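You operate a simulated robot arm through the tools that you are given. There is no shell and no other tool. Be economical: measure what you need, move in short steps, check, and stop when the job is done.

You are at the controls of a simulated robot arm. One attempt, no reset.

## Task
Tare, weigh a trial load and key its overweight in as trim.
Fine: overweight is weight less target; Start and wait for the full lamp, Empty the load into the blue floor tub, white switch to Trim, mode switch to Off last.

The check looks at the end state, three seconds after you hand in, the way a careful person would. Anything else that was tipped, shoved, dropped, spilled or broken makes it a failure.

## Robot
A 7-joint arm with a fingered hand, fixed in place. Base frame: the origin is at the foot of the arm, x ahead of it, y to its left, z up. Readings come in m, degrees, newtons and seconds.
It reaches about 0.76 m from its shoulder. Its first joint turns from -69.0 to 172.0 degrees. Payload 3.4 kg.
The tool frame sits at the grasp point between the pads (the TCP): z along the fingers, y along the line on which they close. The tips reach 0.025 m beyond it. The gripper opens to 0.088 m. The gripper's body begins 0.029 m behind the TCP. The gripper is a hand of 5 fingers: y runs from the thumb to the fingers, the wrist lies at [-0.013, -0.097, -0.162] in the tool frame.
Orientation is that of the tool frame in the base frame, as a unit quaternion [x, y, z, w]. With the fingers straight down and the wrist toward the robot, the tool's x, y and z point along [0, 1, 0], [1, 0, 0] and [0, 0, -1] of the base frame.

## Interface
- The arm moves only by the tool send_rows. Its arguments are lists of equal length, an entry for each row: "delta_pos": the shift along the tool's x, y, z in units of 50 mm (1.0 is 50 mm), a list of three; "rot": the turn, a rotation vector about the tool's x, y, z in units of 8 degrees (1.0 is 8 degrees), a list of three. In form: {"delta_pos": [[tx, ty, tz], ...], "rot": [[rx, ry, rz], ...]}. A call has 1 to 10 rows; each row shifts and turns the commanded pose from where the row before left it, along the tool's axes as they then stand. A call with a number of a shift or a turn outside -1 to 1 is refused whole. Rows are played at 5 a second. More than 0.05 m and 8.6 degrees between two rows, and nothing of the call is played. A pose out of reach is approached as far as the arm can. The call stops where the force on the tool passes 40 N (or 10 N more than at its start, if that is more) or the arm is blocked; 0.2 s more then pass. In this call time passes only in rows, and 0.2 s behind the last. The reply holds the time, the measured pose of the TCP, the force on the tool along the base axes, the opening and the grip force, in the units named above and with some noise, with the torque about the TCP (base axes, N m) and any sound that the robot's microphone picked up.
- Cameras (640 x 400 px; columns grow to the right, rows downward): "scene" is fixed at [0.399, -0.6486, 1.5742]; the picture's right is [1.00, -0.08, 0.00], its down [-0.03, -0.41, -0.91] and it looks along [0.07, 0.91, -0.41] (base axes); focal length 333 px, centre (320, 200). "wrist" rides on the gripper at [0.059, -0.079, -0.105] in the tool frame; the picture's right is [-0.73, 0.32, -0.61], its down [-0.62, -0.68, 0.38] and it looks along [-0.29, 0.66, 0.70] (tool axes); focal length 234 px, centre (320, 200). There is no depth. A picture from a camera that has moved, and an enlarged one, comes with that camera's place and axes in the base frame and with its lens.
- grab_frame(camera): a new picture of that camera. It takes no simulated time.
- lift_body(by): slides the trunk up (or, below 0, down) by that many m; the arm rides with it, the base frame stays. It gives what a move gives, with no picture.
- set_fingers(index, middle, ring, little, thumb_bend, thumb_turn): sets how far each is bent, from 0 (flat) to 100 (curled in); at 30 the hand is open as for a grip, at 70 the pads meet at the TCP. One left out holds its place. A second passes; each finger stops where it meets its share of the squeeze, and holds until it gets a number again. It is the only way to open and close the hand. It gives what a move gives, with no picture; readings hold the bend of each and the force on index, middle, ring, little, thumb and palm. thumb_turn goes from beside the hand (0) to across from the fingers (100), as for a grip.
- zoom(camera, box): a new picture of the part [left, top, right, bottom] of that camera's present view, enlarged. It takes no simulated time.
- close_job(): hands the job in; it is judged then, once.

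Go step by step. Nothing tells you positions but the pictures and the camera data: compare them with the known pose of the tool, close in by small moves and look again before you grip or let go. The budget is 120 turns and 84 pictures, counting those below and the enlarged ones. Unless the task says otherwise, let go and move clear before handing in, and close with one line.

The tools are called after ">>>" as a command line: name --argument value ..., lists and objects as JSON in quotes. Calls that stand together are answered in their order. send_rows: Moves the arm, as the interface text tells. Its arguments: {"type":"object","properties":{"delta_pos":{"type":"array","items":{"type":"array","items":{"type":"number"}}},"rot":{"type":"array","items":{"type":"array","items":{"type":"number"}}}},"required":["delta_pos","rot"]} The other tools are called the same way: lift_body (by) slides the trunk up or down; set_fingers (index, middle, ring, little, thumb_bend, thumb_turn) moves the fingers one by one; grab_frame (camera) takes a picture; zoom (camera, box) takes an enlarged picture of a part of a camera's view; close_job () hands the job in.

At the start:

```text
clock: 0.0
tcp_pos: [0.334, 0.1086, 1.261]
orientation: [0.707, 0.707, 0.001, 0.0]
wrist_force: [-0.1, -0.8, -0.9]
wrist_torque: [0.01, -0.02, 0.04]
opening: 0.0875
finger_force: 0.0
shape: jaw
bend: [30.0, 30.0, 30.0, 30.0, 30.0, 98.0]
finger forces: [0.0, 0.1, 0.1, 0.0, 0.1, 0.1]
trunk travel left (down, up): [-0.8, 0.14]
```

scene: 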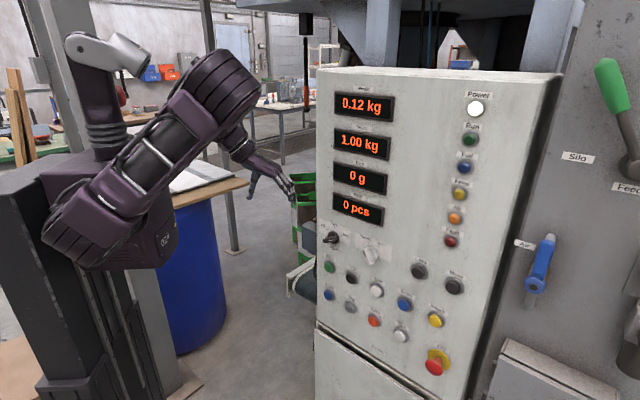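
wrist: 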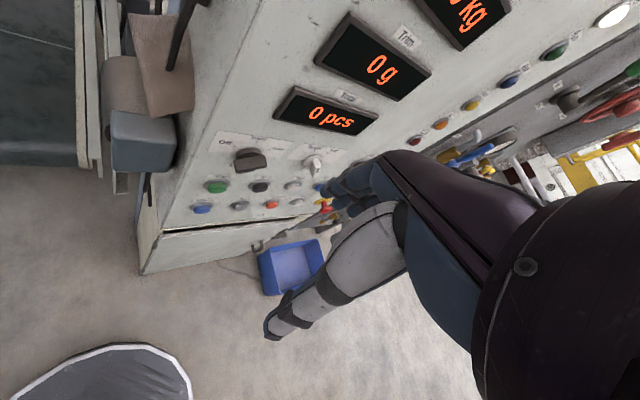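

I see a control panel with four displays, a mode switch, a white switch and many buttons. I'll enlarge the panel to read the labels first.

>>> zoom --camera "scene" --box '[310, 220, 480, 380]'

>>> zoom --camera "scene" --box '[310, 70, 510, 250]'

>>> zoom --camera "wrist" --box '[160, 120, 360, 245]'

>>> zoom --camera "scene" --box '[480, 40, 640, 400]'

```text
2.50 times, centred on (395, 300) of scene
camera zoom: at [0.399, -0.6486, 1.5742], right [1.0, -0.08, 0.0], down [-0.03, -0.41, -0.91], along [0.07, 0.91, -0.41], focal length 833 px, centre (132, -50)
```

zoom: 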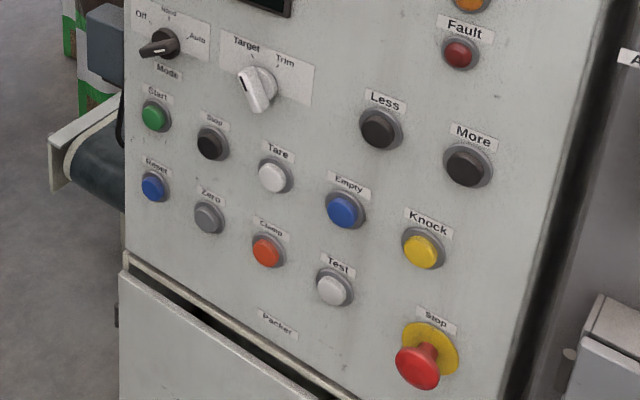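

```text
2.22 times, centred on (410, 160) of scene
camera zoom: at [0.399, -0.6486, 1.5742], right [1.0, -0.08, 0.0], down [-0.03, -0.41, -0.91], along [0.07, 0.91, -0.41], focal length 741 px, centre (120, 289)
```

zoom: 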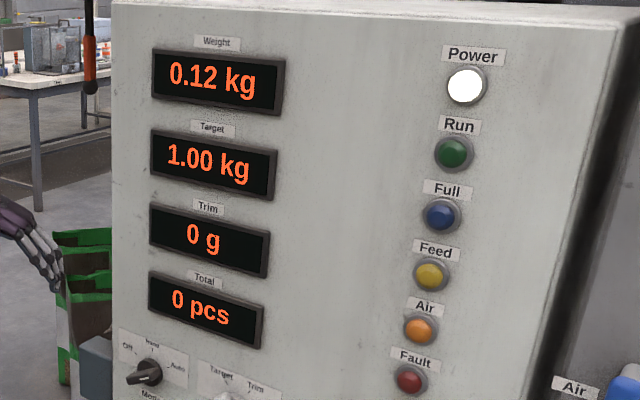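

```text
3.20 times, centred on (260, 182) of wrist
camera zoom: at [0.2536, 0.1668, 1.3662], right [0.32, -0.73, 0.61], down [-0.68, -0.62, -0.39], along [0.66, -0.29, -0.7], focal length 749 px, centre (512, 256)
```

zoom: 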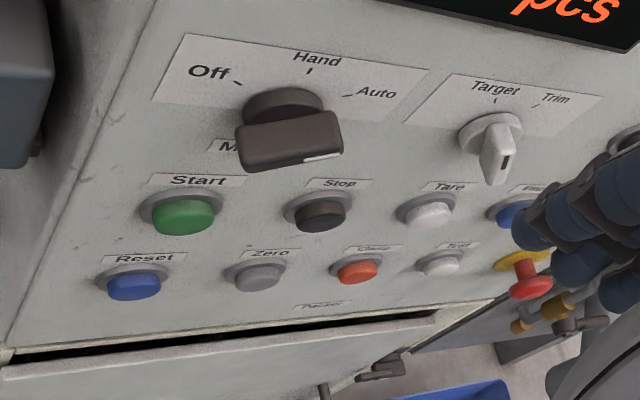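

```text
1.11 times, centred on (560, 220) of scene
camera zoom: at [0.399, -0.6486, 1.5742], right [1.0, -0.08, 0.0], down [-0.03, -0.41, -0.91], along [0.07, 0.91, -0.41], focal length 370 px, centre (53, 178)
```

zoom: 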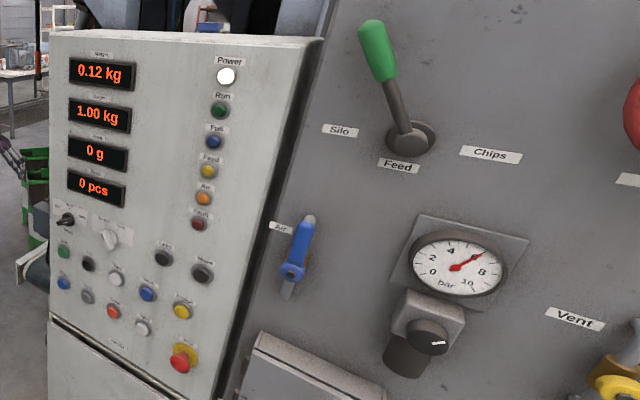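

I place the panel facing along about (-0.72,-0.70,0), with the buttons near z=0.97 and the switches near z=1.08. I'll slide right, parallel to the panel, for a clearer view of the switches and the tub.

>>> send_rows --delta_pos '[[-0.572, 0.56, 0], [-0.572, 0.56, 0], [-0.572, 0.56, 0], [-0.572, 0.56, 0], [-0.572, 0.56, 0]]' --rot '[[0, 0, 0], [0, 0, 0], [0, 0, 0], [0, 0, 0], [0, 0, 0]]'

>>> grab_frame --camera "wrist"

>>> grab_frame --camera "scene"

```text
clock: 1.2
tcp_pos: [0.4738, -0.0397, 1.2599]
orientation: [0.706, 0.708, 0.001, 0.0]
wrist_force: [0.5, -0.3, -0.4]
wrist_torque: [0.02, 0.02, -0.02]
opening: 0.0878
finger_force: 0.1
shape: jaw
bend: [30.0, 30.0, 30.0, 30.0, 30.0, 98.0]
finger forces: [0.0, 0.0, 0.0, 0.0, 0.0, 0.1]
trunk travel left (down, up): [-0.8, 0.14]
```

```text
77 pictures are left
camera wrist: at [0.3949, 0.0207, 1.3656], right [0.32, -0.73, 0.61], down [-0.68, -0.62, -0.39], along [0.66, -0.29, -0.7], focal length 234 px, centre (320, 200)
```

wrist: 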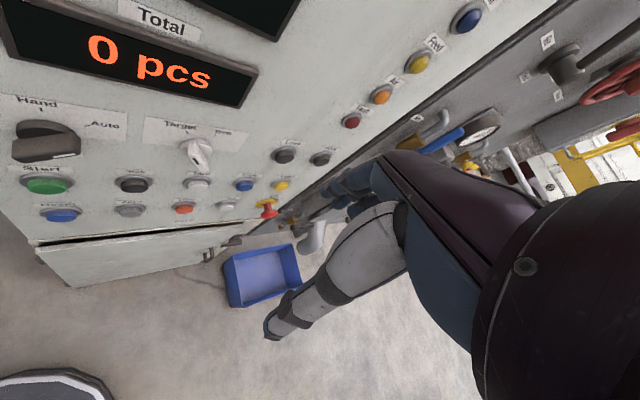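

```text
76 pictures are left
```

scene: 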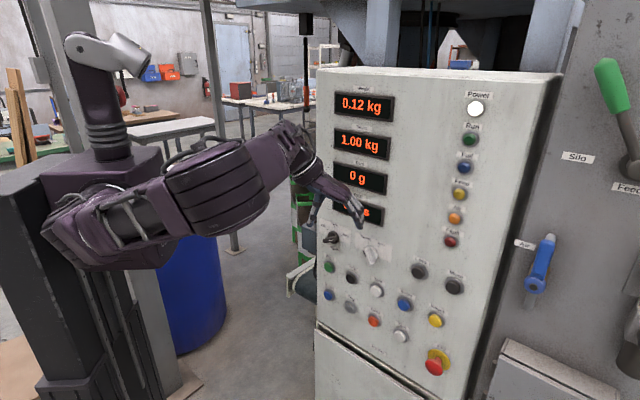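

The tub sits on the floor near a spout. I'll zoom in on both switches and on the tub and spout.

>>> zoom --camera "wrist" --box '[0, 85, 250, 240]'

>>> zoom --camera "wrist" --box '[200, 190, 360, 310]'

>>> zoom --camera "wrist" --box '[340, 0, 640, 190]'

```text
2.56 times, centred on (125, 162) of wrist
camera zoom: at [0.3949, 0.0207, 1.3656], right [0.32, -0.73, 0.61], down [-0.68, -0.62, -0.39], along [0.66, -0.29, -0.7], focal length 600 px, centre (819, 296)
```

zoom: 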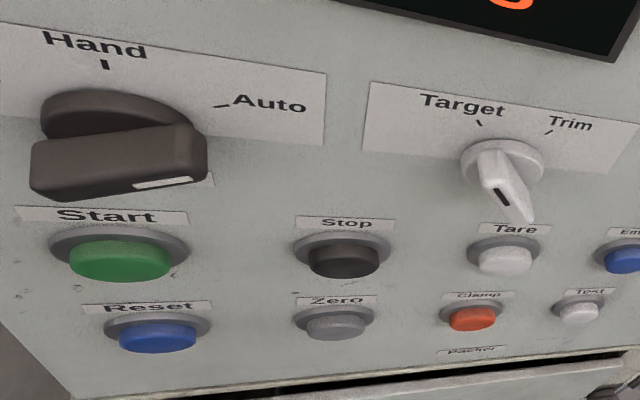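

```text
3.33 times, centred on (280, 250) of wrist
camera zoom: at [0.3949, 0.0207, 1.3656], right [0.32, -0.73, 0.61], down [-0.68, -0.62, -0.39], along [0.66, -0.29, -0.7], focal length 781 px, centre (453, 33)
```

zoom: 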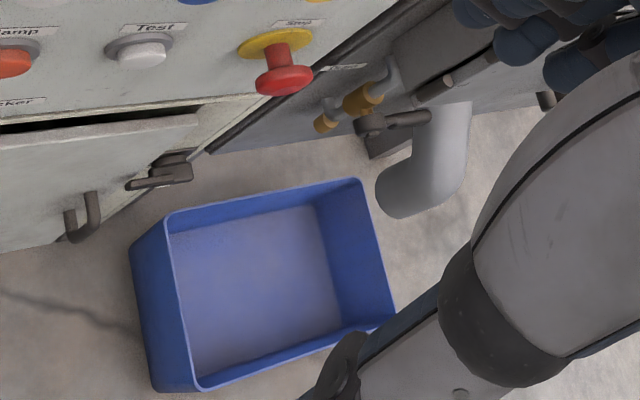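

```text
2.11 times, centred on (490, 95) of wrist
camera zoom: at [0.3949, 0.0207, 1.3656], right [0.32, -0.73, 0.61], down [-0.68, -0.62, -0.39], along [0.66, -0.29, -0.7], focal length 493 px, centre (-38, 421)
```

zoom: 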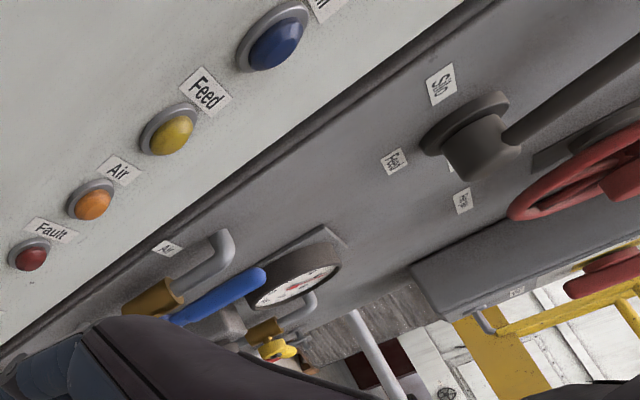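

Mode appears to point at Auto and the spout elbow is just right of the tub. I'll move the hand further right to see where the spout's mouth sits relative to the tub.

>>> send_rows --delta_pos '[[-0.9, 0.2, 0], [-0.9, 0.2, 0], [-0.9, 0.2, 0], [-0.9, 0.2, 0], [-0.9, 0.2, 0]]' --rot '[[0, 0, 0], [0, 0, 0], [0, 0, 0], [0, 0, 0], [0, 0, 0]]'

>>> grab_frame --camera "wrist"

```text
clock: 2.4
tcp_pos: [0.5242, -0.2623, 1.2597]
orientation: [0.707, 0.707, 0.0, -0.001]
wrist_force: [-0.5, -0.1, -0.1]
wrist_torque: [0.03, 0.03, -0.02]
opening: 0.088
finger_force: 0.1
shape: jaw
bend: [30.0, 30.0, 30.0, 30.0, 30.0, 98.0]
finger forces: [0.0, 0.0, 0.0, 0.0, 0.0, 0.0]
trunk travel left (down, up): [-0.8, 0.14]
```

```text
72 pictures are left
camera wrist: at [0.4442, -0.2034, 1.3649], right [0.32, -0.73, 0.61], down [-0.68, -0.62, -0.39], along [0.66, -0.29, -0.7], focal length 234 px, centre (320, 200)
```

wrist: 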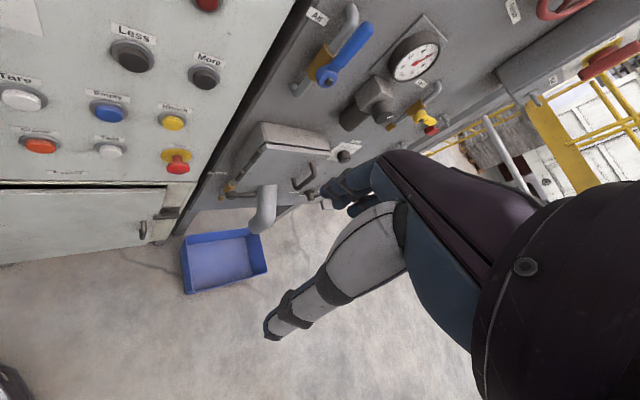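

>>> zoom --camera "wrist" --box '[150, 120, 350, 310]'

>>> zoom --camera "wrist" --box '[280, 0, 470, 170]'

```text
2.11 times, centred on (250, 215) of wrist
camera zoom: at [0.4442, -0.2034, 1.3649], right [0.32, -0.73, 0.61], down [-0.68, -0.62, -0.39], along [0.66, -0.29, -0.7], focal length 493 px, centre (467, 168)
```

zoom: 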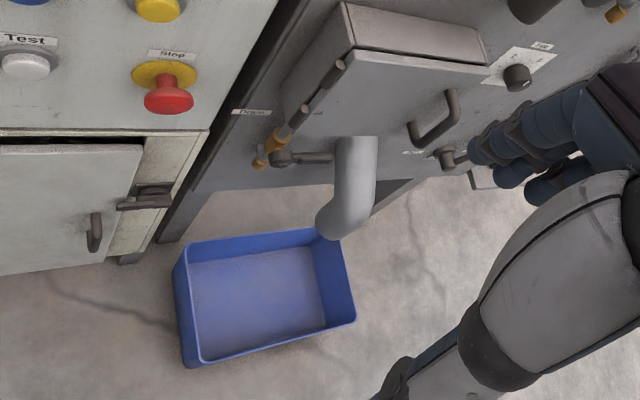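

```text
2.35 times, centred on (375, 85) of wrist
camera zoom: at [0.4442, -0.2034, 1.3649], right [0.32, -0.73, 0.61], down [-0.68, -0.62, -0.39], along [0.66, -0.29, -0.7], focal length 551 px, centre (191, 471)
```

zoom: 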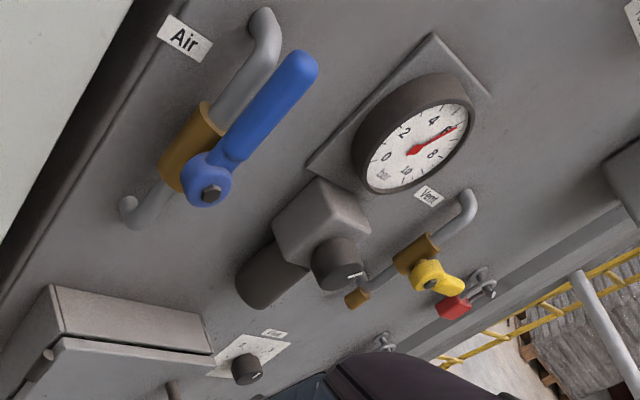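

The spout mouth triangulates to about (0.89,-0.36,0.53), directly above the tub, and the air valve is open. Now I'll form a pointing hand and turn it toward the panel.

>>> set_fingers --index 70 --middle 100 --ring 100 --little 100 --thumb_bend 70

>>> send_rows --delta_pos '[[0, 0, 0], [0, 0, 0], [0, 0, 0], [0, 0, 0], [0, 0, 0], [0, 0, 0], [0, 0, 0], [0, 0, 0], [0, 0, 0], [0, 0, 0]]' --rot '[[-1, 0, 0], [-1, 0, 0], [-1, 0, 0], [-1, 0, 0], [-1, 0, 0], [-1, 0, 0], [-1, 0, 0], [-1, 0, 0], [-1, 0, 0], [-1, 0, 0]]'

>>> grab_frame --camera "scene"

>>> grab_frame --camera "wrist"

```text
clock: 3.4
tcp_pos: [0.5243, -0.2615, 1.26]
orientation: [0.707, 0.707, 0.0, -0.001]
wrist_force: [-0.4, -0.6, -0.2]
wrist_torque: [0.04, -0.01, -0.01]
opening: 0.0
finger_force: 0.0
shape: fingers
bend: [70.0, 100.0, 100.0, 100.0, 70.0, 98.0]
finger forces: [0.0, 0.0, 0.0, 0.0, 0.1, 0.1]
trunk travel left (down, up): [-0.8, 0.14]
```

```text
clock: 5.6
tcp_pos: [0.5246, -0.2588, 1.2597]
orientation: [0.541, 0.541, 0.457, 0.454]
wrist_force: [-0.2, -0.8, -0.3]
wrist_torque: [-0.02, 0.03, -0.01]
opening: 0.0001
finger_force: 0.2
shape: fingers
bend: [70.0, 100.0, 100.0, 100.0, 70.0, 98.0]
finger forces: [0.0, 0.0, 0.0, 0.0, 0.1, 0.0]
trunk travel left (down, up): [-0.8, 0.14]
```

```text
69 pictures are left
```

scene: 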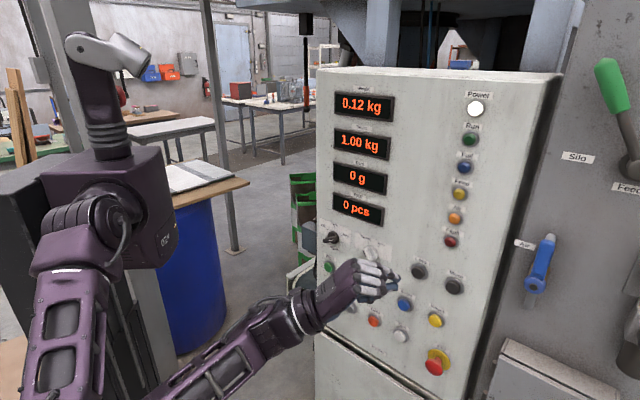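

```text
68 pictures are left
camera wrist: at [0.4059, -0.2008, 1.2007], right [-0.54, -0.73, 0.42], down [0.26, -0.62, -0.74], along [0.8, -0.29, 0.53], focal length 234 px, centre (320, 200)
```

wrist: 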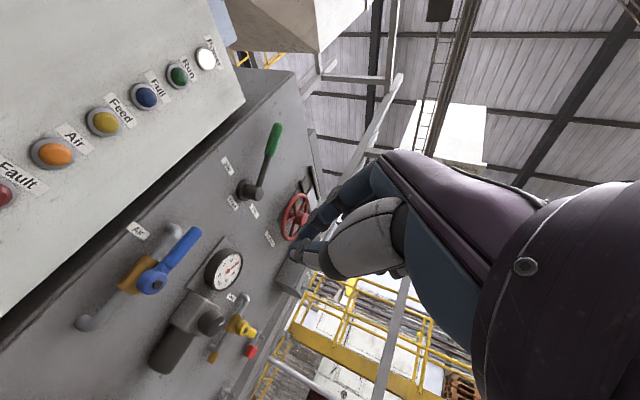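

The hand now points forward, clear of the panel. I'll finish the pitch, yaw it square to the panel and lower the trunk to button height.

>>> send_rows --delta_pos '[[0, 0, 0], [0, 0, 0], [0, 0, 0], [0, 0, 0], [0, 0, 0], [0, 0, 0], [0, 0, 0], [0, 0, 0]]' --rot '[[-0.625, 0, 0], [-0.625, 0, 0], [0, 0.923, 0], [0, 0.923, 0], [0, 0.923, 0], [0, 0.923, 0], [0, 0.923, 0], [0, 0.923, 0]]'

>>> lift_body --by -0.29

>>> grab_frame --camera "scene"

>>> grab_frame --camera "wrist"

```text
clock: 7.4
tcp_pos: [0.5243, -0.2026, 1.2691]
orientation: [0.338, 0.606, 0.634, 0.341]
wrist_force: [1.3, 0.6, 0.0]
wrist_torque: [-0.01, 0.0, -0.02]
opening: 0.0
finger_force: 0.0
shape: fingers
bend: [70.0, 100.0, 100.0, 100.0, 70.0, 98.0]
finger forces: [0.1, 0.0, 0.0, 0.1, 0.0, 0.0]
out of reach, approached as far as the arm can: row 6, 7, 8
trunk travel left (down, up): [-0.8, 0.14]
```

```text
clock: 10.3
tcp_pos: [0.5244, -0.2034, 0.9792]
orientation: [0.337, 0.607, 0.634, 0.34]
wrist_force: [-0.9, 0.7, 0.0]
wrist_torque: [-0.03, -0.01, 0.0]
opening: 0.0
finger_force: 0.0
shape: fingers
bend: [70.0, 100.0, 100.0, 100.0, 70.0, 98.0]
finger forces: [0.0, 0.1, 0.0, 0.0, 0.0, 0.0]
trunk travel left (down, up): [-0.51, 0.43]
```

```text
67 pictures are left
```

scene: 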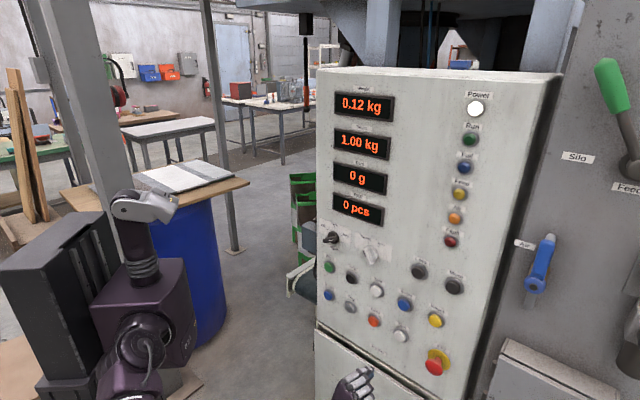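

```text
66 pictures are left
camera wrist: at [0.4051, -0.2072, 0.8975], right [-0.13, -0.95, 0.29], down [0.67, -0.3, -0.68], along [0.73, 0.11, 0.68], focal length 234 px, centre (320, 200)
```

wrist: 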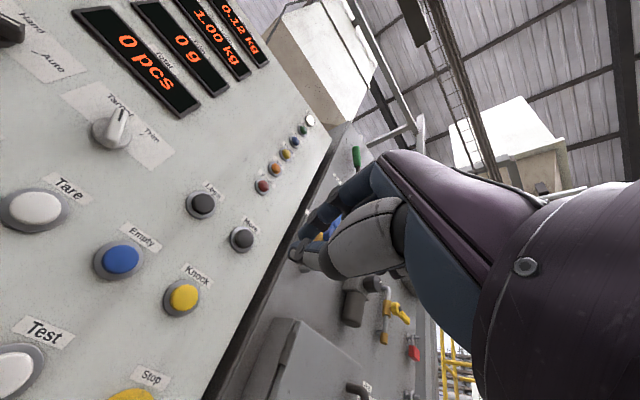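

The close view shows the white switch on Target and the button labels clearly. I'll move to a standoff in front of Tare.

>>> send_rows --delta_pos '[[0.7, 0, 0], [0.7, 0, 0], [0.7, 0, 0.4], [0.7, 0, 0.4], [0.7, 0, 0.4]]' --rot '[[0, 0, 0], [0, 0, 0], [0, 0, 0], [0, 0, 0], [0, 0, 0]]'

>>> grab_frame --camera "scene"

>>> grab_frame --camera "wrist"

```text
clock: 11.5
tcp_pos: [0.4806, -0.0231, 0.9835]
orientation: [0.338, 0.607, 0.633, 0.341]
wrist_force: [0.8, 0.5, 0.7]
wrist_torque: [-0.02, -0.03, 0.02]
opening: 0.0
finger_force: 0.0
shape: fingers
bend: [70.0, 100.0, 100.0, 100.0, 70.0, 98.0]
finger forces: [0.1, 0.1, 0.0, 0.1, 0.0, 0.0]
trunk travel left (down, up): [-0.51, 0.43]
```

```text
65 pictures are left
```

scene: 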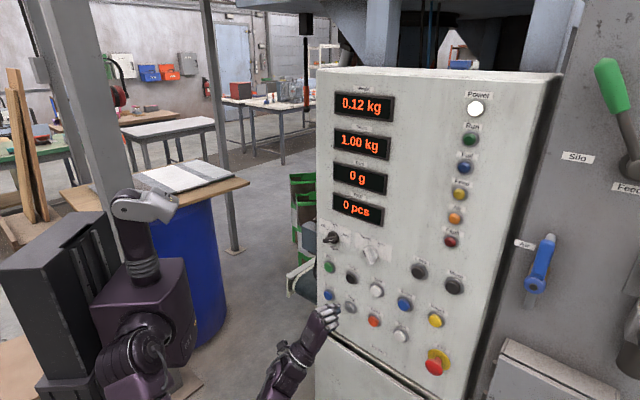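

```text
64 pictures are left
camera wrist: at [0.3616, -0.0265, 0.9022], right [-0.13, -0.95, 0.29], down [0.67, -0.3, -0.68], along [0.73, 0.11, 0.68], focal length 234 px, centre (320, 200)
```

wrist: 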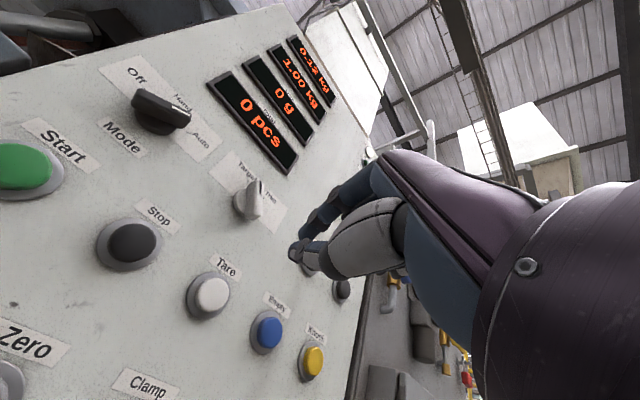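

Tare fits at (0.612,0.074,0.966). I'll yaw square to the panel and move to about 10 cm in front of it.

>>> send_rows --delta_pos '[[0, 0, 0], [0, 0, 0], [-0.22, -0.2, 0.6], [-0.22, -0.2, 0.6]]' --rot '[[0, 0.725, 0], [0, 0.725, 0], [0, 0, 0], [0, 0, 0]]'

>>> grab_frame --camera "wrist"

```text
clock: 12.5
tcp_pos: [0.5409, 0.0038, 0.9641]
orientation: [0.273, 0.638, 0.664, 0.278]
wrist_force: [-1.2, -0.1, -1.1]
wrist_torque: [0.02, -0.06, 0.02]
opening: 0.0003
finger_force: 0.0
shape: fingers
bend: [70.0, 100.0, 100.0, 100.0, 70.0, 98.0]
finger forces: [0.1, 0.0, 0.0, 0.1, 0.0, 0.1]
trunk travel left (down, up): [-0.51, 0.43]
```

```text
63 pictures are left
camera wrist: at [0.425, -0.0245, 0.8821], right [0.06, -0.95, 0.3], down [0.72, -0.16, -0.67], along [0.69, 0.26, 0.68], focal length 234 px, centre (320, 200)
```

wrist: 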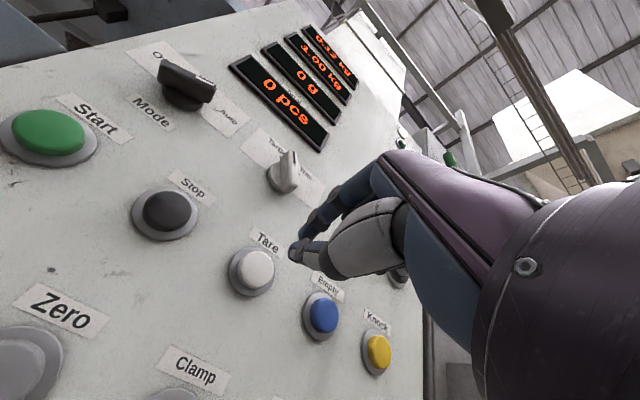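

The finger is lined up with Tare. I'll advance to nearly touch it.

>>> send_rows --delta_pos '[[0, 0, 0.6], [0, 0, 0.6], [0, 0, 0.1]]' --rot '[[0, 0, 0], [0, 0, 0], [0, 0, 0]]'

>>> grab_frame --camera "wrist"

```text
clock: 13.3
tcp_pos: [0.5865, 0.0486, 0.9677]
orientation: [0.272, 0.638, 0.664, 0.278]
wrist_force: [-0.2, 0.3, -0.3]
wrist_torque: [0.0, -0.02, 0.0]
opening: 0.0
finger_force: 0.1
shape: fingers
bend: [70.0, 100.0, 100.0, 100.0, 70.0, 98.0]
finger forces: [0.0, 0.0, 0.0, 0.0, 0.1, 0.0]
trunk travel left (down, up): [-0.51, 0.43]
```

```text
62 pictures are left
camera wrist: at [0.4706, 0.0206, 0.8861], right [0.06, -0.95, 0.29], down [0.72, -0.16, -0.67], along [0.69, 0.26, 0.68], focal length 234 px, centre (320, 200)
```

wrist: 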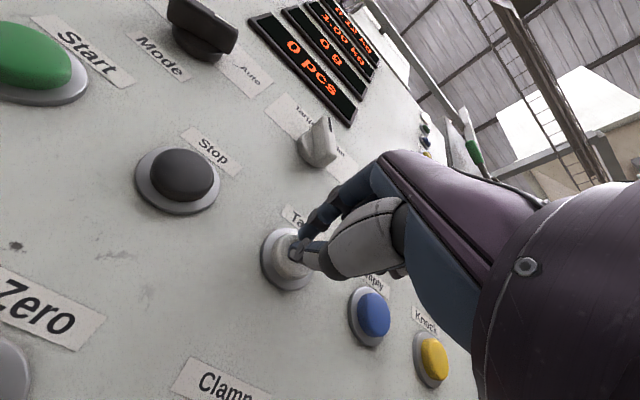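

The tip sits just in front of the Tare button. I'll push in small steps.

>>> send_rows --delta_pos '[[0, 0, 0.1], [0, 0, 0.1], [0, 0, 0.1]]' --rot '[[0, 0, 0], [0, 0, 0], [0, 0, 0]]'

>>> zoom --camera "scene" --box '[310, 80, 510, 230]'

```text
clock: 14.1
tcp_pos: [0.5955, 0.0535, 0.97]
orientation: [0.272, 0.636, 0.666, 0.279]
wrist_force: [-19.1, -19.7, -6.3]
wrist_torque: [-0.35, 0.24, 0.22]
opening: 0.0001
finger_force: 13.4
shape: fingers
bend: [70.0, 100.0, 100.0, 100.0, 70.0, 97.0]
finger forces: [0.0, 0.0, 0.0, 0.0, 26.8, 0.0]
trunk travel left (down, up): [-0.51, 0.43]
heard: click
```

```text
2.67 times, centred on (410, 155) of scene
camera zoom: at [0.399, -0.6486, 1.5742], right [1.0, -0.08, 0.0], down [-0.03, -0.41, -0.91], along [0.07, 0.91, -0.41], focal length 889 px, centre (80, 320)
```

zoom: 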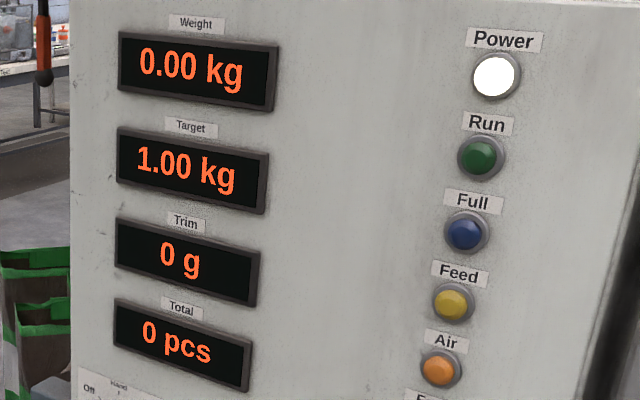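

Tare worked: Weight reads 0.00 kg. I'll back off, slide to the front of Start and check the mode switch from there.

>>> send_rows --delta_pos '[[0, 0, -0.7], [0, 0, -0.7], [0, 0, -0.6], [0.8625, 0, 0], [0.8625, 0, 0], [0.8625, 0, 0], [0.8625, 0, 0]]' --rot '[[0, 0, 0], [0, 0, 0], [0, 0, 0], [0, 0, 0], [0, 0, 0], [0, 0, 0], [0, 0, 0]]'

>>> grab_frame --camera "wrist"

>>> zoom --camera "scene" --box '[310, 220, 410, 283]'

```text
clock: 15.7
tcp_pos: [0.4038, 0.114, 0.9671]
orientation: [0.272, 0.638, 0.665, 0.278]
wrist_force: [-0.1, -0.9, -0.1]
wrist_torque: [0.05, 0.05, -0.02]
opening: 0.0001
finger_force: 0.1
shape: fingers
bend: [70.0, 100.0, 100.0, 100.0, 70.0, 98.0]
finger forces: [0.0, 0.0, 0.1, 0.0, 0.1, 0.1]
trunk travel left (down, up): [-0.51, 0.43]
```

```text
60 pictures are left
camera wrist: at [0.2886, 0.0862, 0.885], right [0.06, -0.95, 0.3], down [0.72, -0.16, -0.67], along [0.69, 0.26, 0.68], focal length 234 px, centre (320, 200)
```

wrist: 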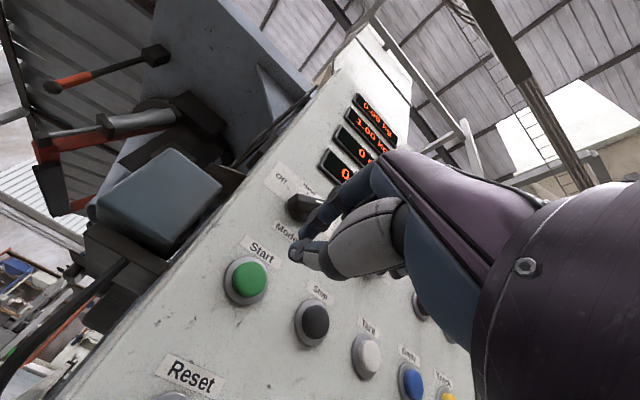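

```text
6.35 times, centred on (360, 252) of scene
camera zoom: at [0.399, -0.6486, 1.5742], right [1.0, -0.08, 0.0], down [-0.03, -0.41, -0.91], along [0.07, 0.91, -0.41], focal length 2117 px, centre (66, -127)
```

zoom: 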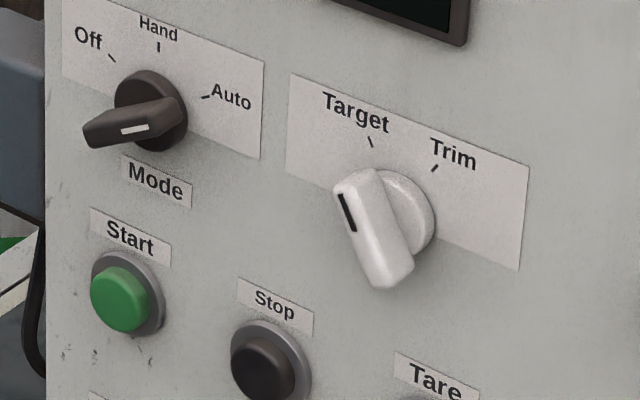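

The mode switch's mark is on Auto and the white switch is on Target. The finger is aligned with Start, so I'll press it.

>>> send_rows --delta_pos '[[0, -0.1, 0.8], [0, 0, 0.8], [0, 0, 0.3], [0, 0, 0.1], [0, 0, 0.1], [0, 0, 0.1]]' --rot '[[0, 0, 0], [0, 0, 0], [0, 0, 0], [0, 0, 0], [0, 0, 0], [0, 0, 0]]'

>>> grab_frame --camera "scene"

```text
clock: 16.9
tcp_pos: [0.4736, 0.1795, 0.9682]
orientation: [0.271, 0.636, 0.667, 0.278]
wrist_force: [-28.5, -31.3, -10.1]
wrist_torque: [-0.58, 0.45, 0.29]
opening: 0.0001
finger_force: 21.1
shape: fingers
bend: [70.0, 100.0, 100.0, 100.0, 70.0, 98.0]
finger forces: [0.0, 0.0, 0.1, 0.1, 42.7, 0.0]
trunk travel left (down, up): [-0.51, 0.43]
heard: click
stopped in row 5: the force on the tool passed its limit at 44 N (the readings are from after the stop); the commanded pose is now the measured one
```

```text
58 pictures are left
```

scene: 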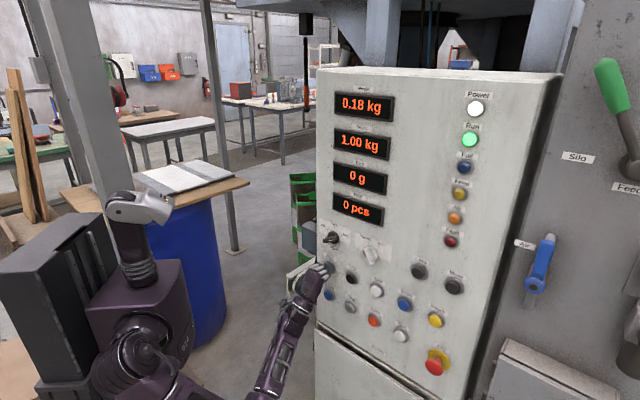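

Run is lit and the weight is climbing. I'll back off and move to the front of Empty while it fills.

>>> send_rows --delta_pos '[[0, 0, -0.6], [0, 0, -0.6], [0, 0, -0.5], [-0.857, 0, 0], [-0.857, 0, 0], [-0.857, 0, 0], [-0.857, 0, 0], [-0.857, 0, 0], [-0.857, 0, 0]]' --rot '[[0, 0, 0], [0, 0, 0], [0, 0, 0], [0, 0, 0], [0, 0, 0], [0, 0, 0], [0, 0, 0], [0, 0, 0], [0, 0, 0]]'

>>> grab_frame --camera "wrist"

>>> zoom --camera "scene" --box '[310, 80, 510, 230]'

```text
clock: 18.9
tcp_pos: [0.5908, -0.0519, 0.9617]
orientation: [0.273, 0.638, 0.664, 0.278]
wrist_force: [-0.1, -0.5, 0.3]
wrist_torque: [0.05, 0.0, -0.02]
opening: 0.0
finger_force: 0.0
shape: fingers
bend: [70.0, 100.0, 100.0, 100.0, 70.0, 98.0]
finger forces: [0.0, 0.0, 0.0, 0.0, 0.1, 0.1]
out of reach, approached as far as the arm can: row 9
trunk travel left (down, up): [-0.51, 0.43]
```

```text
57 pictures are left
camera wrist: at [0.4737, -0.0795, 0.8785], right [0.06, -0.95, 0.29], down [0.72, -0.16, -0.67], along [0.69, 0.26, 0.68], focal length 234 px, centre (320, 200)
```

wrist: 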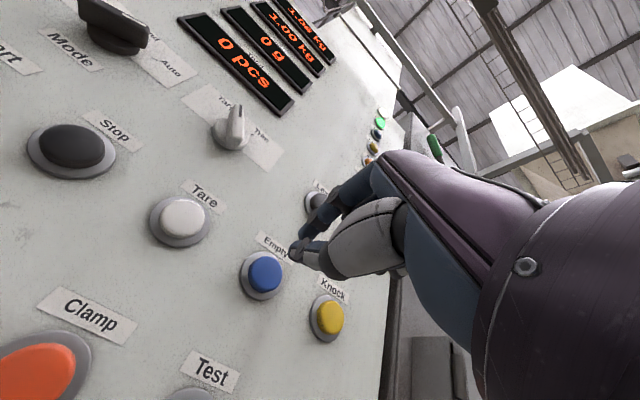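

```text
2.67 times, centred on (410, 155) of scene
camera zoom: at [0.399, -0.6486, 1.5742], right [1.0, -0.08, 0.0], down [-0.03, -0.41, -0.91], along [0.07, 0.91, -0.41], focal length 889 px, centre (80, 320)
```

zoom: 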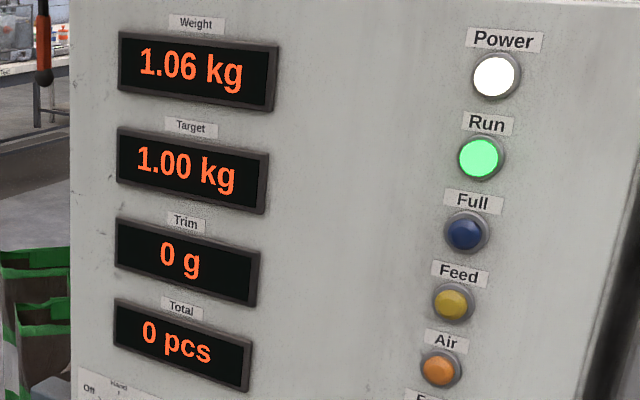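

Weight reads 1.06 kg but the Full lamp isn't lit yet, so I'll wait a little.

>>> send_rows --delta_pos '[[0, 0, 0], [0, 0, 0], [0, 0, 0], [0, 0, 0], [0, 0, 0], [0, 0, 0], [0, 0, 0], [0, 0, 0], [0, 0, 0], [0, 0, 0]]' --rot '[[0, 0, 0], [0, 0, 0], [0, 0, 0], [0, 0, 0], [0, 0, 0], [0, 0, 0], [0, 0, 0], [0, 0, 0], [0, 0, 0], [0, 0, 0]]'

>>> zoom --camera "scene" --box '[310, 80, 510, 230]'

```text
clock: 21.1
tcp_pos: [0.5885, -0.0524, 0.9605]
orientation: [0.272, 0.639, 0.664, 0.277]
wrist_force: [-0.2, -0.3, -0.3]
wrist_torque: [0.0, -0.03, 0.02]
opening: 0.0001
finger_force: 0.1
shape: fingers
bend: [70.0, 100.0, 100.0, 100.0, 70.0, 98.0]
finger forces: [0.0, 0.0, 0.1, 0.0, 0.0, 0.0]
trunk travel left (down, up): [-0.51, 0.43]
```

```text
2.67 times, centred on (410, 155) of scene
camera zoom: at [0.399, -0.6486, 1.5742], right [1.0, -0.08, 0.0], down [-0.03, -0.41, -0.91], along [0.07, 0.91, -0.41], focal length 889 px, centre (80, 320)
```

zoom: 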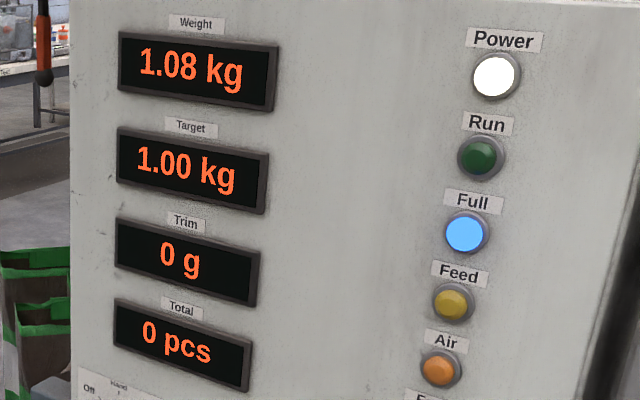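

Full is lit and the weight settled at 1.08 kg, so the overweight is 80 g. Now I'll press Empty.

>>> send_rows --delta_pos '[[0, 0.05, 0.6], [-0.17, 0, 0.6], [0, 0, 0.3]]' --rot '[[0, 0, 0], [0, 0, 0], [0, 0, 0]]'

>>> grab_frame --camera "wrist"

```text
clock: 21.9
tcp_pos: [0.6021, -0.0358, 0.9618]
orientation: [0.273, 0.639, 0.664, 0.278]
wrist_force: [-0.1, 0.2, 0.1]
wrist_torque: [-0.01, -0.01, -0.02]
opening: 0.0
finger_force: 0.2
shape: fingers
bend: [70.0, 100.0, 100.0, 100.0, 70.0, 98.0]
finger forces: [0.0, 0.1, 0.1, 0.0, 0.0, 0.0]
out of reach, approached as far as the arm can: row 1, 2, 3
trunk travel left (down, up): [-0.51, 0.43]
```

```text
54 pictures are left
camera wrist: at [0.4872, -0.0649, 0.8803], right [0.06, -0.95, 0.3], down [0.72, -0.16, -0.67], along [0.69, 0.26, 0.68], focal length 234 px, centre (320, 200)
```

wrist: 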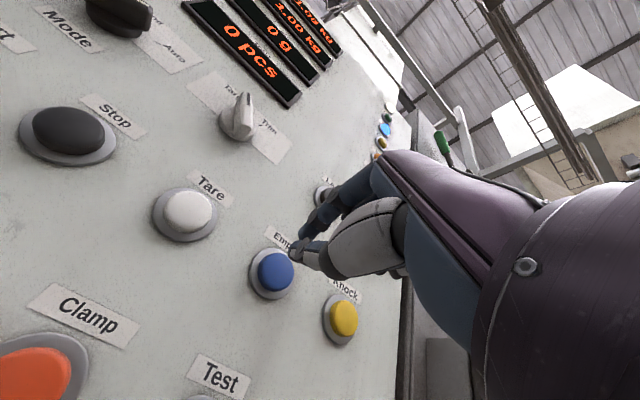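

The arm reaches its limit with the wrist hanging below the hand. Rolling the hand 90° puts the wrist to the left, closer to the robot, so I'll back off a little, roll and reduce the yaw.

>>> send_rows --delta_pos '[[0, 0, -0.5], [0, 0, 0], [0, 0, 0], [0, 0, 0], [0, 0, 0], [0, 0, 0], [0, 0, 0], [0, 0, 0], [0, 0, 0], [0, 0, 0]]' --rot '[[0, 0, 0], [0, 0, 1], [0, 0, 1], [0, 0, 1], [0, 0, 1], [0, 0, 1], [0, 0, 1], [0, 0, 1], [0, 0, 1], [0, 0, 1]]'

>>> send_rows --delta_pos '[[0, 0, 0], [0, 0, 0], [0, 0, 0], [0, 0, 0], [0, 0, 0]]' --rot '[[0, 0, 1], [0, 0, 1], [0, 0, 0.25], [-0.95, 0, 0], [-0.95, 0, 0]]'

>>> grab_frame --camera "wrist"

>>> grab_frame --camera "scene"

```text
clock: 24.1
tcp_pos: [0.5858, -0.0557, 0.961]
orientation: [0.595, 0.356, 0.701, -0.167]
wrist_force: [0.2, 0.5, -0.1]
wrist_torque: [-0.02, -0.02, -0.04]
opening: 0.0001
finger_force: 0.0
shape: fingers
bend: [70.0, 100.0, 100.0, 100.0, 70.0, 98.0]
finger forces: [0.1, 0.0, 0.0, 0.1, 0.1, 0.1]
trunk travel left (down, up): [-0.51, 0.43]
```

```text
clock: 25.3
tcp_pos: [0.5849, -0.0541, 0.9604]
orientation: [0.675, 0.168, 0.694, -0.185]
wrist_force: [-0.3, -0.6, 0.4]
wrist_torque: [0.01, 0.02, 0.01]
opening: 0.0
finger_force: 0.0
shape: fingers
bend: [70.0, 100.0, 100.0, 100.0, 70.0, 98.0]
finger forces: [0.1, 0.0, 0.0, 0.0, 0.1, 0.0]
trunk travel left (down, up): [-0.51, 0.43]
```

```text
53 pictures are left
camera wrist: at [0.4522, -0.0376, 1.0172], right [-0.36, -0.55, -0.75], down [0.02, 0.8, -0.6], along [0.93, -0.23, -0.28], focal length 234 px, centre (320, 200)
```

wrist: 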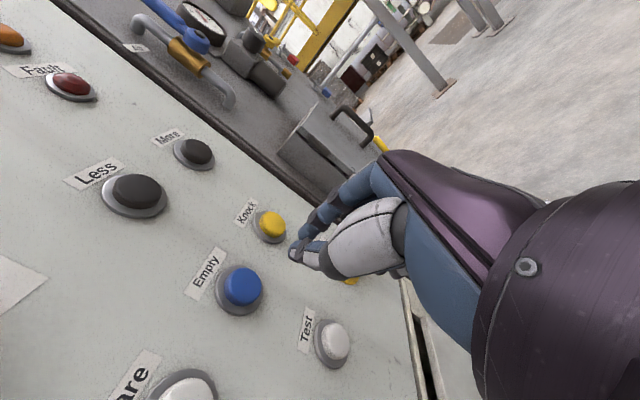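

```text
52 pictures are left
```

scene: 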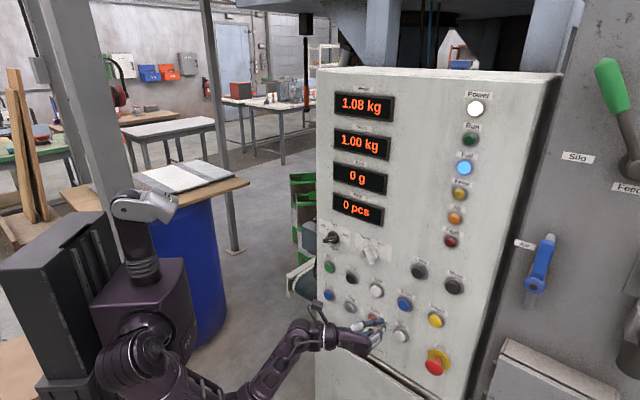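

That gives reach and a good view. Empty fits at (0.671,0.014,0.964), and I'll push along the panel normal.

>>> send_rows --delta_pos '[[-0.02, -0.105, 0.645], [-0.02, -0.105, 0.645]]' --rot '[[0, 0, 0], [0, 0, 0]]'

>>> grab_frame --camera "wrist"

```text
clock: 26.1
tcp_pos: [0.6446, -0.0634, 0.9454]
orientation: [0.691, 0.189, 0.688, -0.118]
wrist_force: [0.1, 0.8, 0.8]
wrist_torque: [0.03, -0.04, 0.02]
opening: 0.0001
finger_force: 0.0
shape: fingers
bend: [70.0, 100.0, 100.0, 100.0, 70.0, 98.0]
finger forces: [0.1, 0.0, 0.1, 0.1, 0.0, 0.0]
trunk travel left (down, up): [-0.51, 0.43]
stopped in row 2: the arm was blocked; the commanded pose is now the measured one
```

```text
51 pictures are left
camera wrist: at [0.5136, -0.0302, 0.9992], right [-0.4, -0.62, -0.68], down [0.07, 0.72, -0.69], along [0.91, -0.32, -0.24], focal length 234 px, centre (320, 200)
```

wrist: 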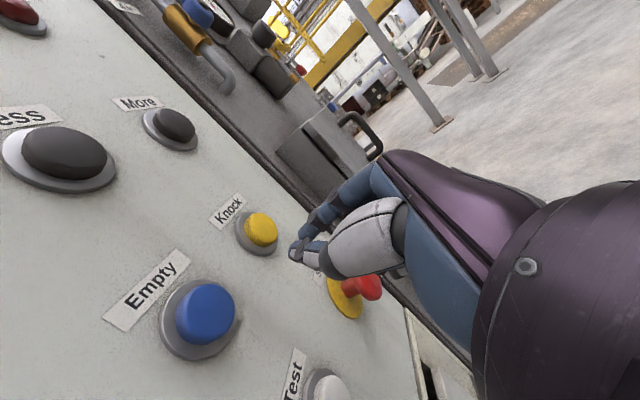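

The arm was blocked before reaching the button, so I'll look at the whole arm.

>>> grab_frame --camera "scene"

```text
50 pictures are left
```

scene: 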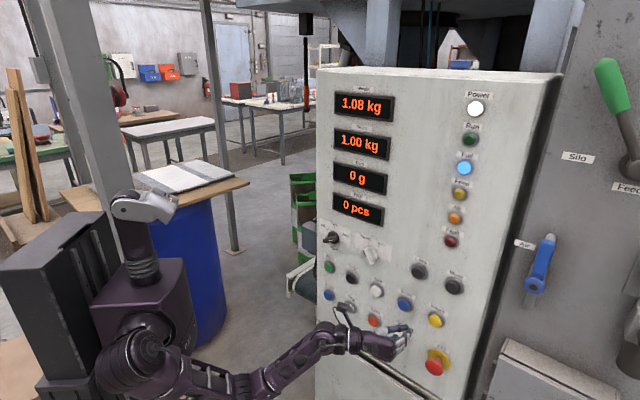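

Nothing is touching, so it looks like a joint limit. I'll move left along the panel from here and see whether it frees up.

>>> send_rows --delta_pos '[[0.23, -0.55, -0.2], [0.23, -0.55, -0.2]]' --rot '[[0, 0, 0], [0, 0, 0]]'

```text
clock: 26.6
tcp_pos: [0.6224, -0.0758, 0.9845]
orientation: [0.679, 0.208, 0.702, -0.042]
wrist_force: [0.2, -0.6, -0.9]
wrist_torque: [0.01, -0.01, -0.02]
opening: 0.0
finger_force: 0.1
shape: fingers
bend: [70.0, 100.0, 100.0, 100.0, 70.0, 98.0]
finger forces: [0.1, 0.0, 0.1, 0.0, 0.1, 0.0]
trunk travel left (down, up): [-0.51, 0.43]
stopped in row 2: the arm was blocked; the commanded pose is now the measured one
```

It was blocked again, probably because a wrist joint is at its limit after the roll. I'll back away from the panel and unroll about halfway.

>>> send_rows --delta_pos '[[0, 0, -0.6], [0, 0, -0.6], [0, 0, 0], [0, 0, 0], [0, 0, 0], [0, 0, 0], [0, 0, 0]]' --rot '[[0, 0, 0], [0, 0, 0], [0, 0, -1], [0, 0, -1], [0, 0, -1], [0, 0, -1], [0, 0, -1]]'

>>> grab_frame --camera "scene"

```text
clock: 27.5
tcp_pos: [0.5689, -0.1186, 1.051]
orientation: [0.615, 0.271, 0.737, 0.07]
wrist_force: [-0.4, -0.1, -0.1]
wrist_torque: [0.01, -0.01, -0.05]
opening: 0.0
finger_force: 0.0
shape: fingers
bend: [70.0, 100.0, 100.0, 100.0, 70.0, 98.0]
finger forces: [0.0, 0.0, 0.0, 0.0, 0.0, 0.1]
trunk travel left (down, up): [-0.51, 0.43]
stopped in row 4: the arm was blocked; the commanded pose is now the measured one
```

```text
49 pictures are left
```

scene: 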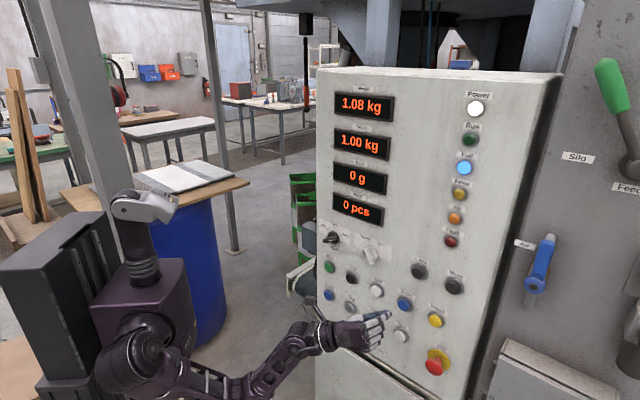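

The hand drifted upward and the orientation is odd. I'll hold still briefly and check where things stand.

>>> send_rows --delta_pos '[[0, 0, 0], [0, 0, 0], [0, 0, 0]]' --rot '[[0, 0, 0], [0, 0, 0], [0, 0, 0]]'

>>> send_rows --delta_pos '[[0, 0, -0.5], [0, 0, -0.5]]' --rot '[[0, 0, 0], [0, 0, 0]]'

```text
clock: 28.3
tcp_pos: [0.5694, -0.1188, 1.0504]
orientation: [0.616, 0.271, 0.737, 0.07]
wrist_force: [0.2, 0.1, 0.0]
wrist_torque: [0.01, 0.0, -0.02]
opening: 0.0
finger_force: 0.0
shape: fingers
bend: [70.0, 100.0, 100.0, 100.0, 70.0, 98.0]
finger forces: [0.0, 0.0, 0.0, 0.1, 0.1, 0.0]
trunk travel left (down, up): [-0.51, 0.43]
```

```text
clock: 29.1
tcp_pos: [0.5187, -0.1472, 1.0841]
orientation: [0.585, 0.28, 0.753, 0.111]
wrist_force: [0.1, 0.5, 0.5]
wrist_torque: [0.0, -0.05, 0.03]
opening: 0.0
finger_force: 0.0
shape: fingers
bend: [70.0, 100.0, 100.0, 100.0, 70.0, 98.0]
finger forces: [0.0, 0.0, 0.0, 0.0, 0.1, 0.0]
trunk travel left (down, up): [-0.51, 0.43]
stopped in row 2: the arm was blocked; the commanded pose is now the measured one
```

>>> grab_frame --camera "scene"

>>> grab_frame --camera "wrist"

```text
48 pictures are left
```

scene: 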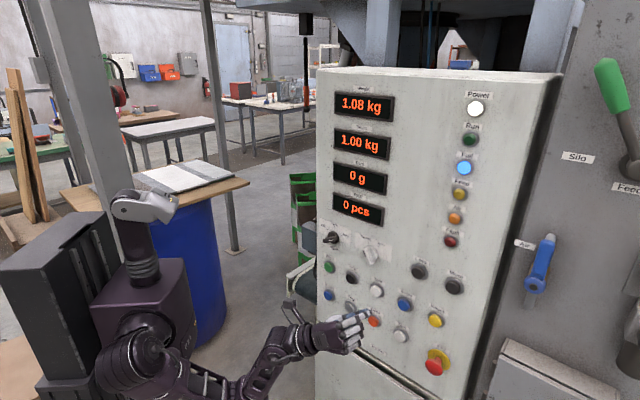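

```text
47 pictures are left
camera wrist: at [0.3886, -0.0835, 1.0718], right [-0.31, -0.8, -0.51], down [0.43, 0.36, -0.83], along [0.84, -0.48, 0.24], focal length 234 px, centre (320, 200)
```

wrist: 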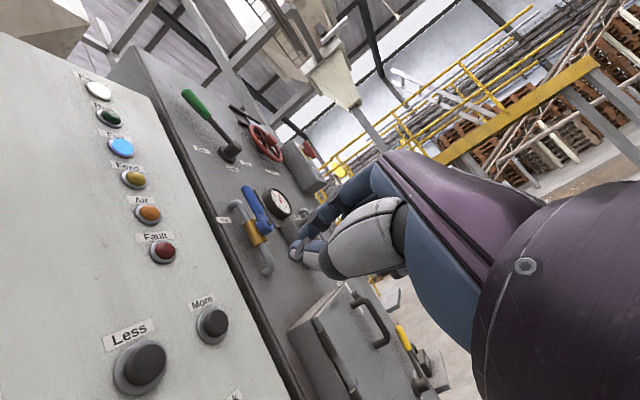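

The hand is free in front of the panel. I'll continue unrolling gently toward the pose that worked, in smaller steps.

>>> send_rows --delta_pos '[[0, 0, 0], [0, 0, 0], [0, 0, 0], [0, 0, 0], [0, 0, 0], [0, 0, 0], [0, 0, 0], [0, 0, 0]]' --rot '[[0, 0, -0.5], [0, 0, -0.5], [0, 0, -0.5], [0, 0, -0.5], [0, 0, -0.5], [0, 0, -0.5], [0, 0, -0.5], [0, 0, -0.5]]'

```text
clock: 30.9
tcp_pos: [0.5184, -0.1464, 1.083]
orientation: [0.486, 0.429, 0.693, 0.314]
wrist_force: [-0.2, 0.5, -0.2]
wrist_torque: [0.02, -0.03, 0.03]
opening: 0.0
finger_force: 0.0
shape: fingers
bend: [70.0, 100.0, 100.0, 100.0, 70.0, 98.0]
finger forces: [0.0, 0.0, 0.1, 0.0, 0.0, 0.1]
trunk travel left (down, up): [-0.51, 0.43]
```

Unrolling works. I'll level the pitch, add some yaw, and come down to Empty's height with a standoff.

>>> send_rows --delta_pos '[[0, 0, 0], [0, 0, 0], [0, 0, 0], [0, 0, 0]]' --rot '[[0.38, 0.17, 0.05], [0.38, 0.17, 0.05], [0.38, 0.17, 0.05], [0.38, 0.17, 0.05]]'

>>> lift_body --by -0.11

>>> grab_frame --camera "wrist"

```text
clock: 31.9
tcp_pos: [0.5178, -0.1469, 1.0839]
orientation: [0.489, 0.508, 0.671, 0.229]
wrist_force: [-0.7, -0.7, -0.3]
wrist_torque: [0.02, -0.02, 0.01]
opening: 0.0001
finger_force: 0.0
shape: fingers
bend: [70.0, 100.0, 100.0, 100.0, 70.0, 98.0]
finger forces: [0.1, 0.0, 0.0, 0.0, 0.0, 0.0]
trunk travel left (down, up): [-0.51, 0.43]
```

```text
clock: 33.3
tcp_pos: [0.5181, -0.1465, 0.973]
orientation: [0.489, 0.508, 0.671, 0.229]
wrist_force: [-0.8, 0.0, -0.1]
wrist_torque: [0.0, 0.01, 0.02]
opening: 0.0
finger_force: 0.1
shape: fingers
bend: [70.0, 100.0, 100.0, 100.0, 70.0, 98.0]
finger forces: [0.0, 0.0, 0.0, 0.1, 0.0, 0.0]
trunk travel left (down, up): [-0.4, 0.54]
```

```text
46 pictures are left
camera wrist: at [0.3842, -0.1165, 0.9265], right [-0.18, -0.98, -0.02], down [0.47, -0.07, -0.88], along [0.86, -0.16, 0.48], focal length 234 px, centre (320, 200)
```

wrist: 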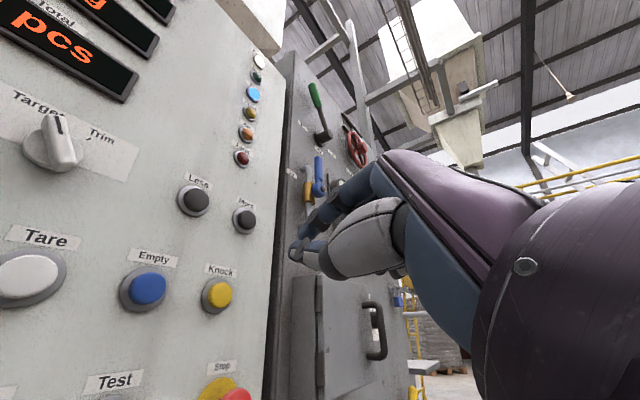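

Empty again fits at (0.670,0.015,0.968). I'll approach to just short of it in small steps.

>>> send_rows --delta_pos '[[0.18, -0.103, 0.512], [0.18, -0.103, 0.512], [0.18, -0.103, 0.512], [0.18, -0.103, 0.512], [0.18, -0.103, 0.512], [0.18, -0.103, 0.512]]' --rot '[[0, 0, 0], [0, 0, 0], [0, 0, 0], [0, 0, 0], [0, 0, 0], [0, 0, 0]]'

>>> grab_frame --camera "wrist"

```text
clock: 34.7
tcp_pos: [0.6277, -0.0198, 0.9691]
orientation: [0.489, 0.508, 0.671, 0.229]
wrist_force: [0.6, 0.4, 0.2]
wrist_torque: [0.02, 0.0, 0.0]
opening: 0.0001
finger_force: 0.1
shape: fingers
bend: [70.0, 100.0, 100.0, 100.0, 70.0, 98.0]
finger forces: [0.0, 0.1, 0.0, 0.0, 0.0, 0.0]
trunk travel left (down, up): [-0.4, 0.54]
```

```text
45 pictures are left
camera wrist: at [0.4933, 0.0096, 0.9222], right [-0.18, -0.98, -0.02], down [0.47, -0.07, -0.88], along [0.86, -0.16, 0.48], focal length 234 px, centre (320, 200)
```

wrist: 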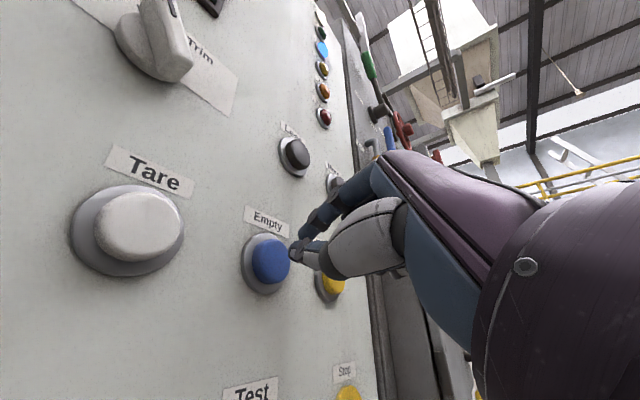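

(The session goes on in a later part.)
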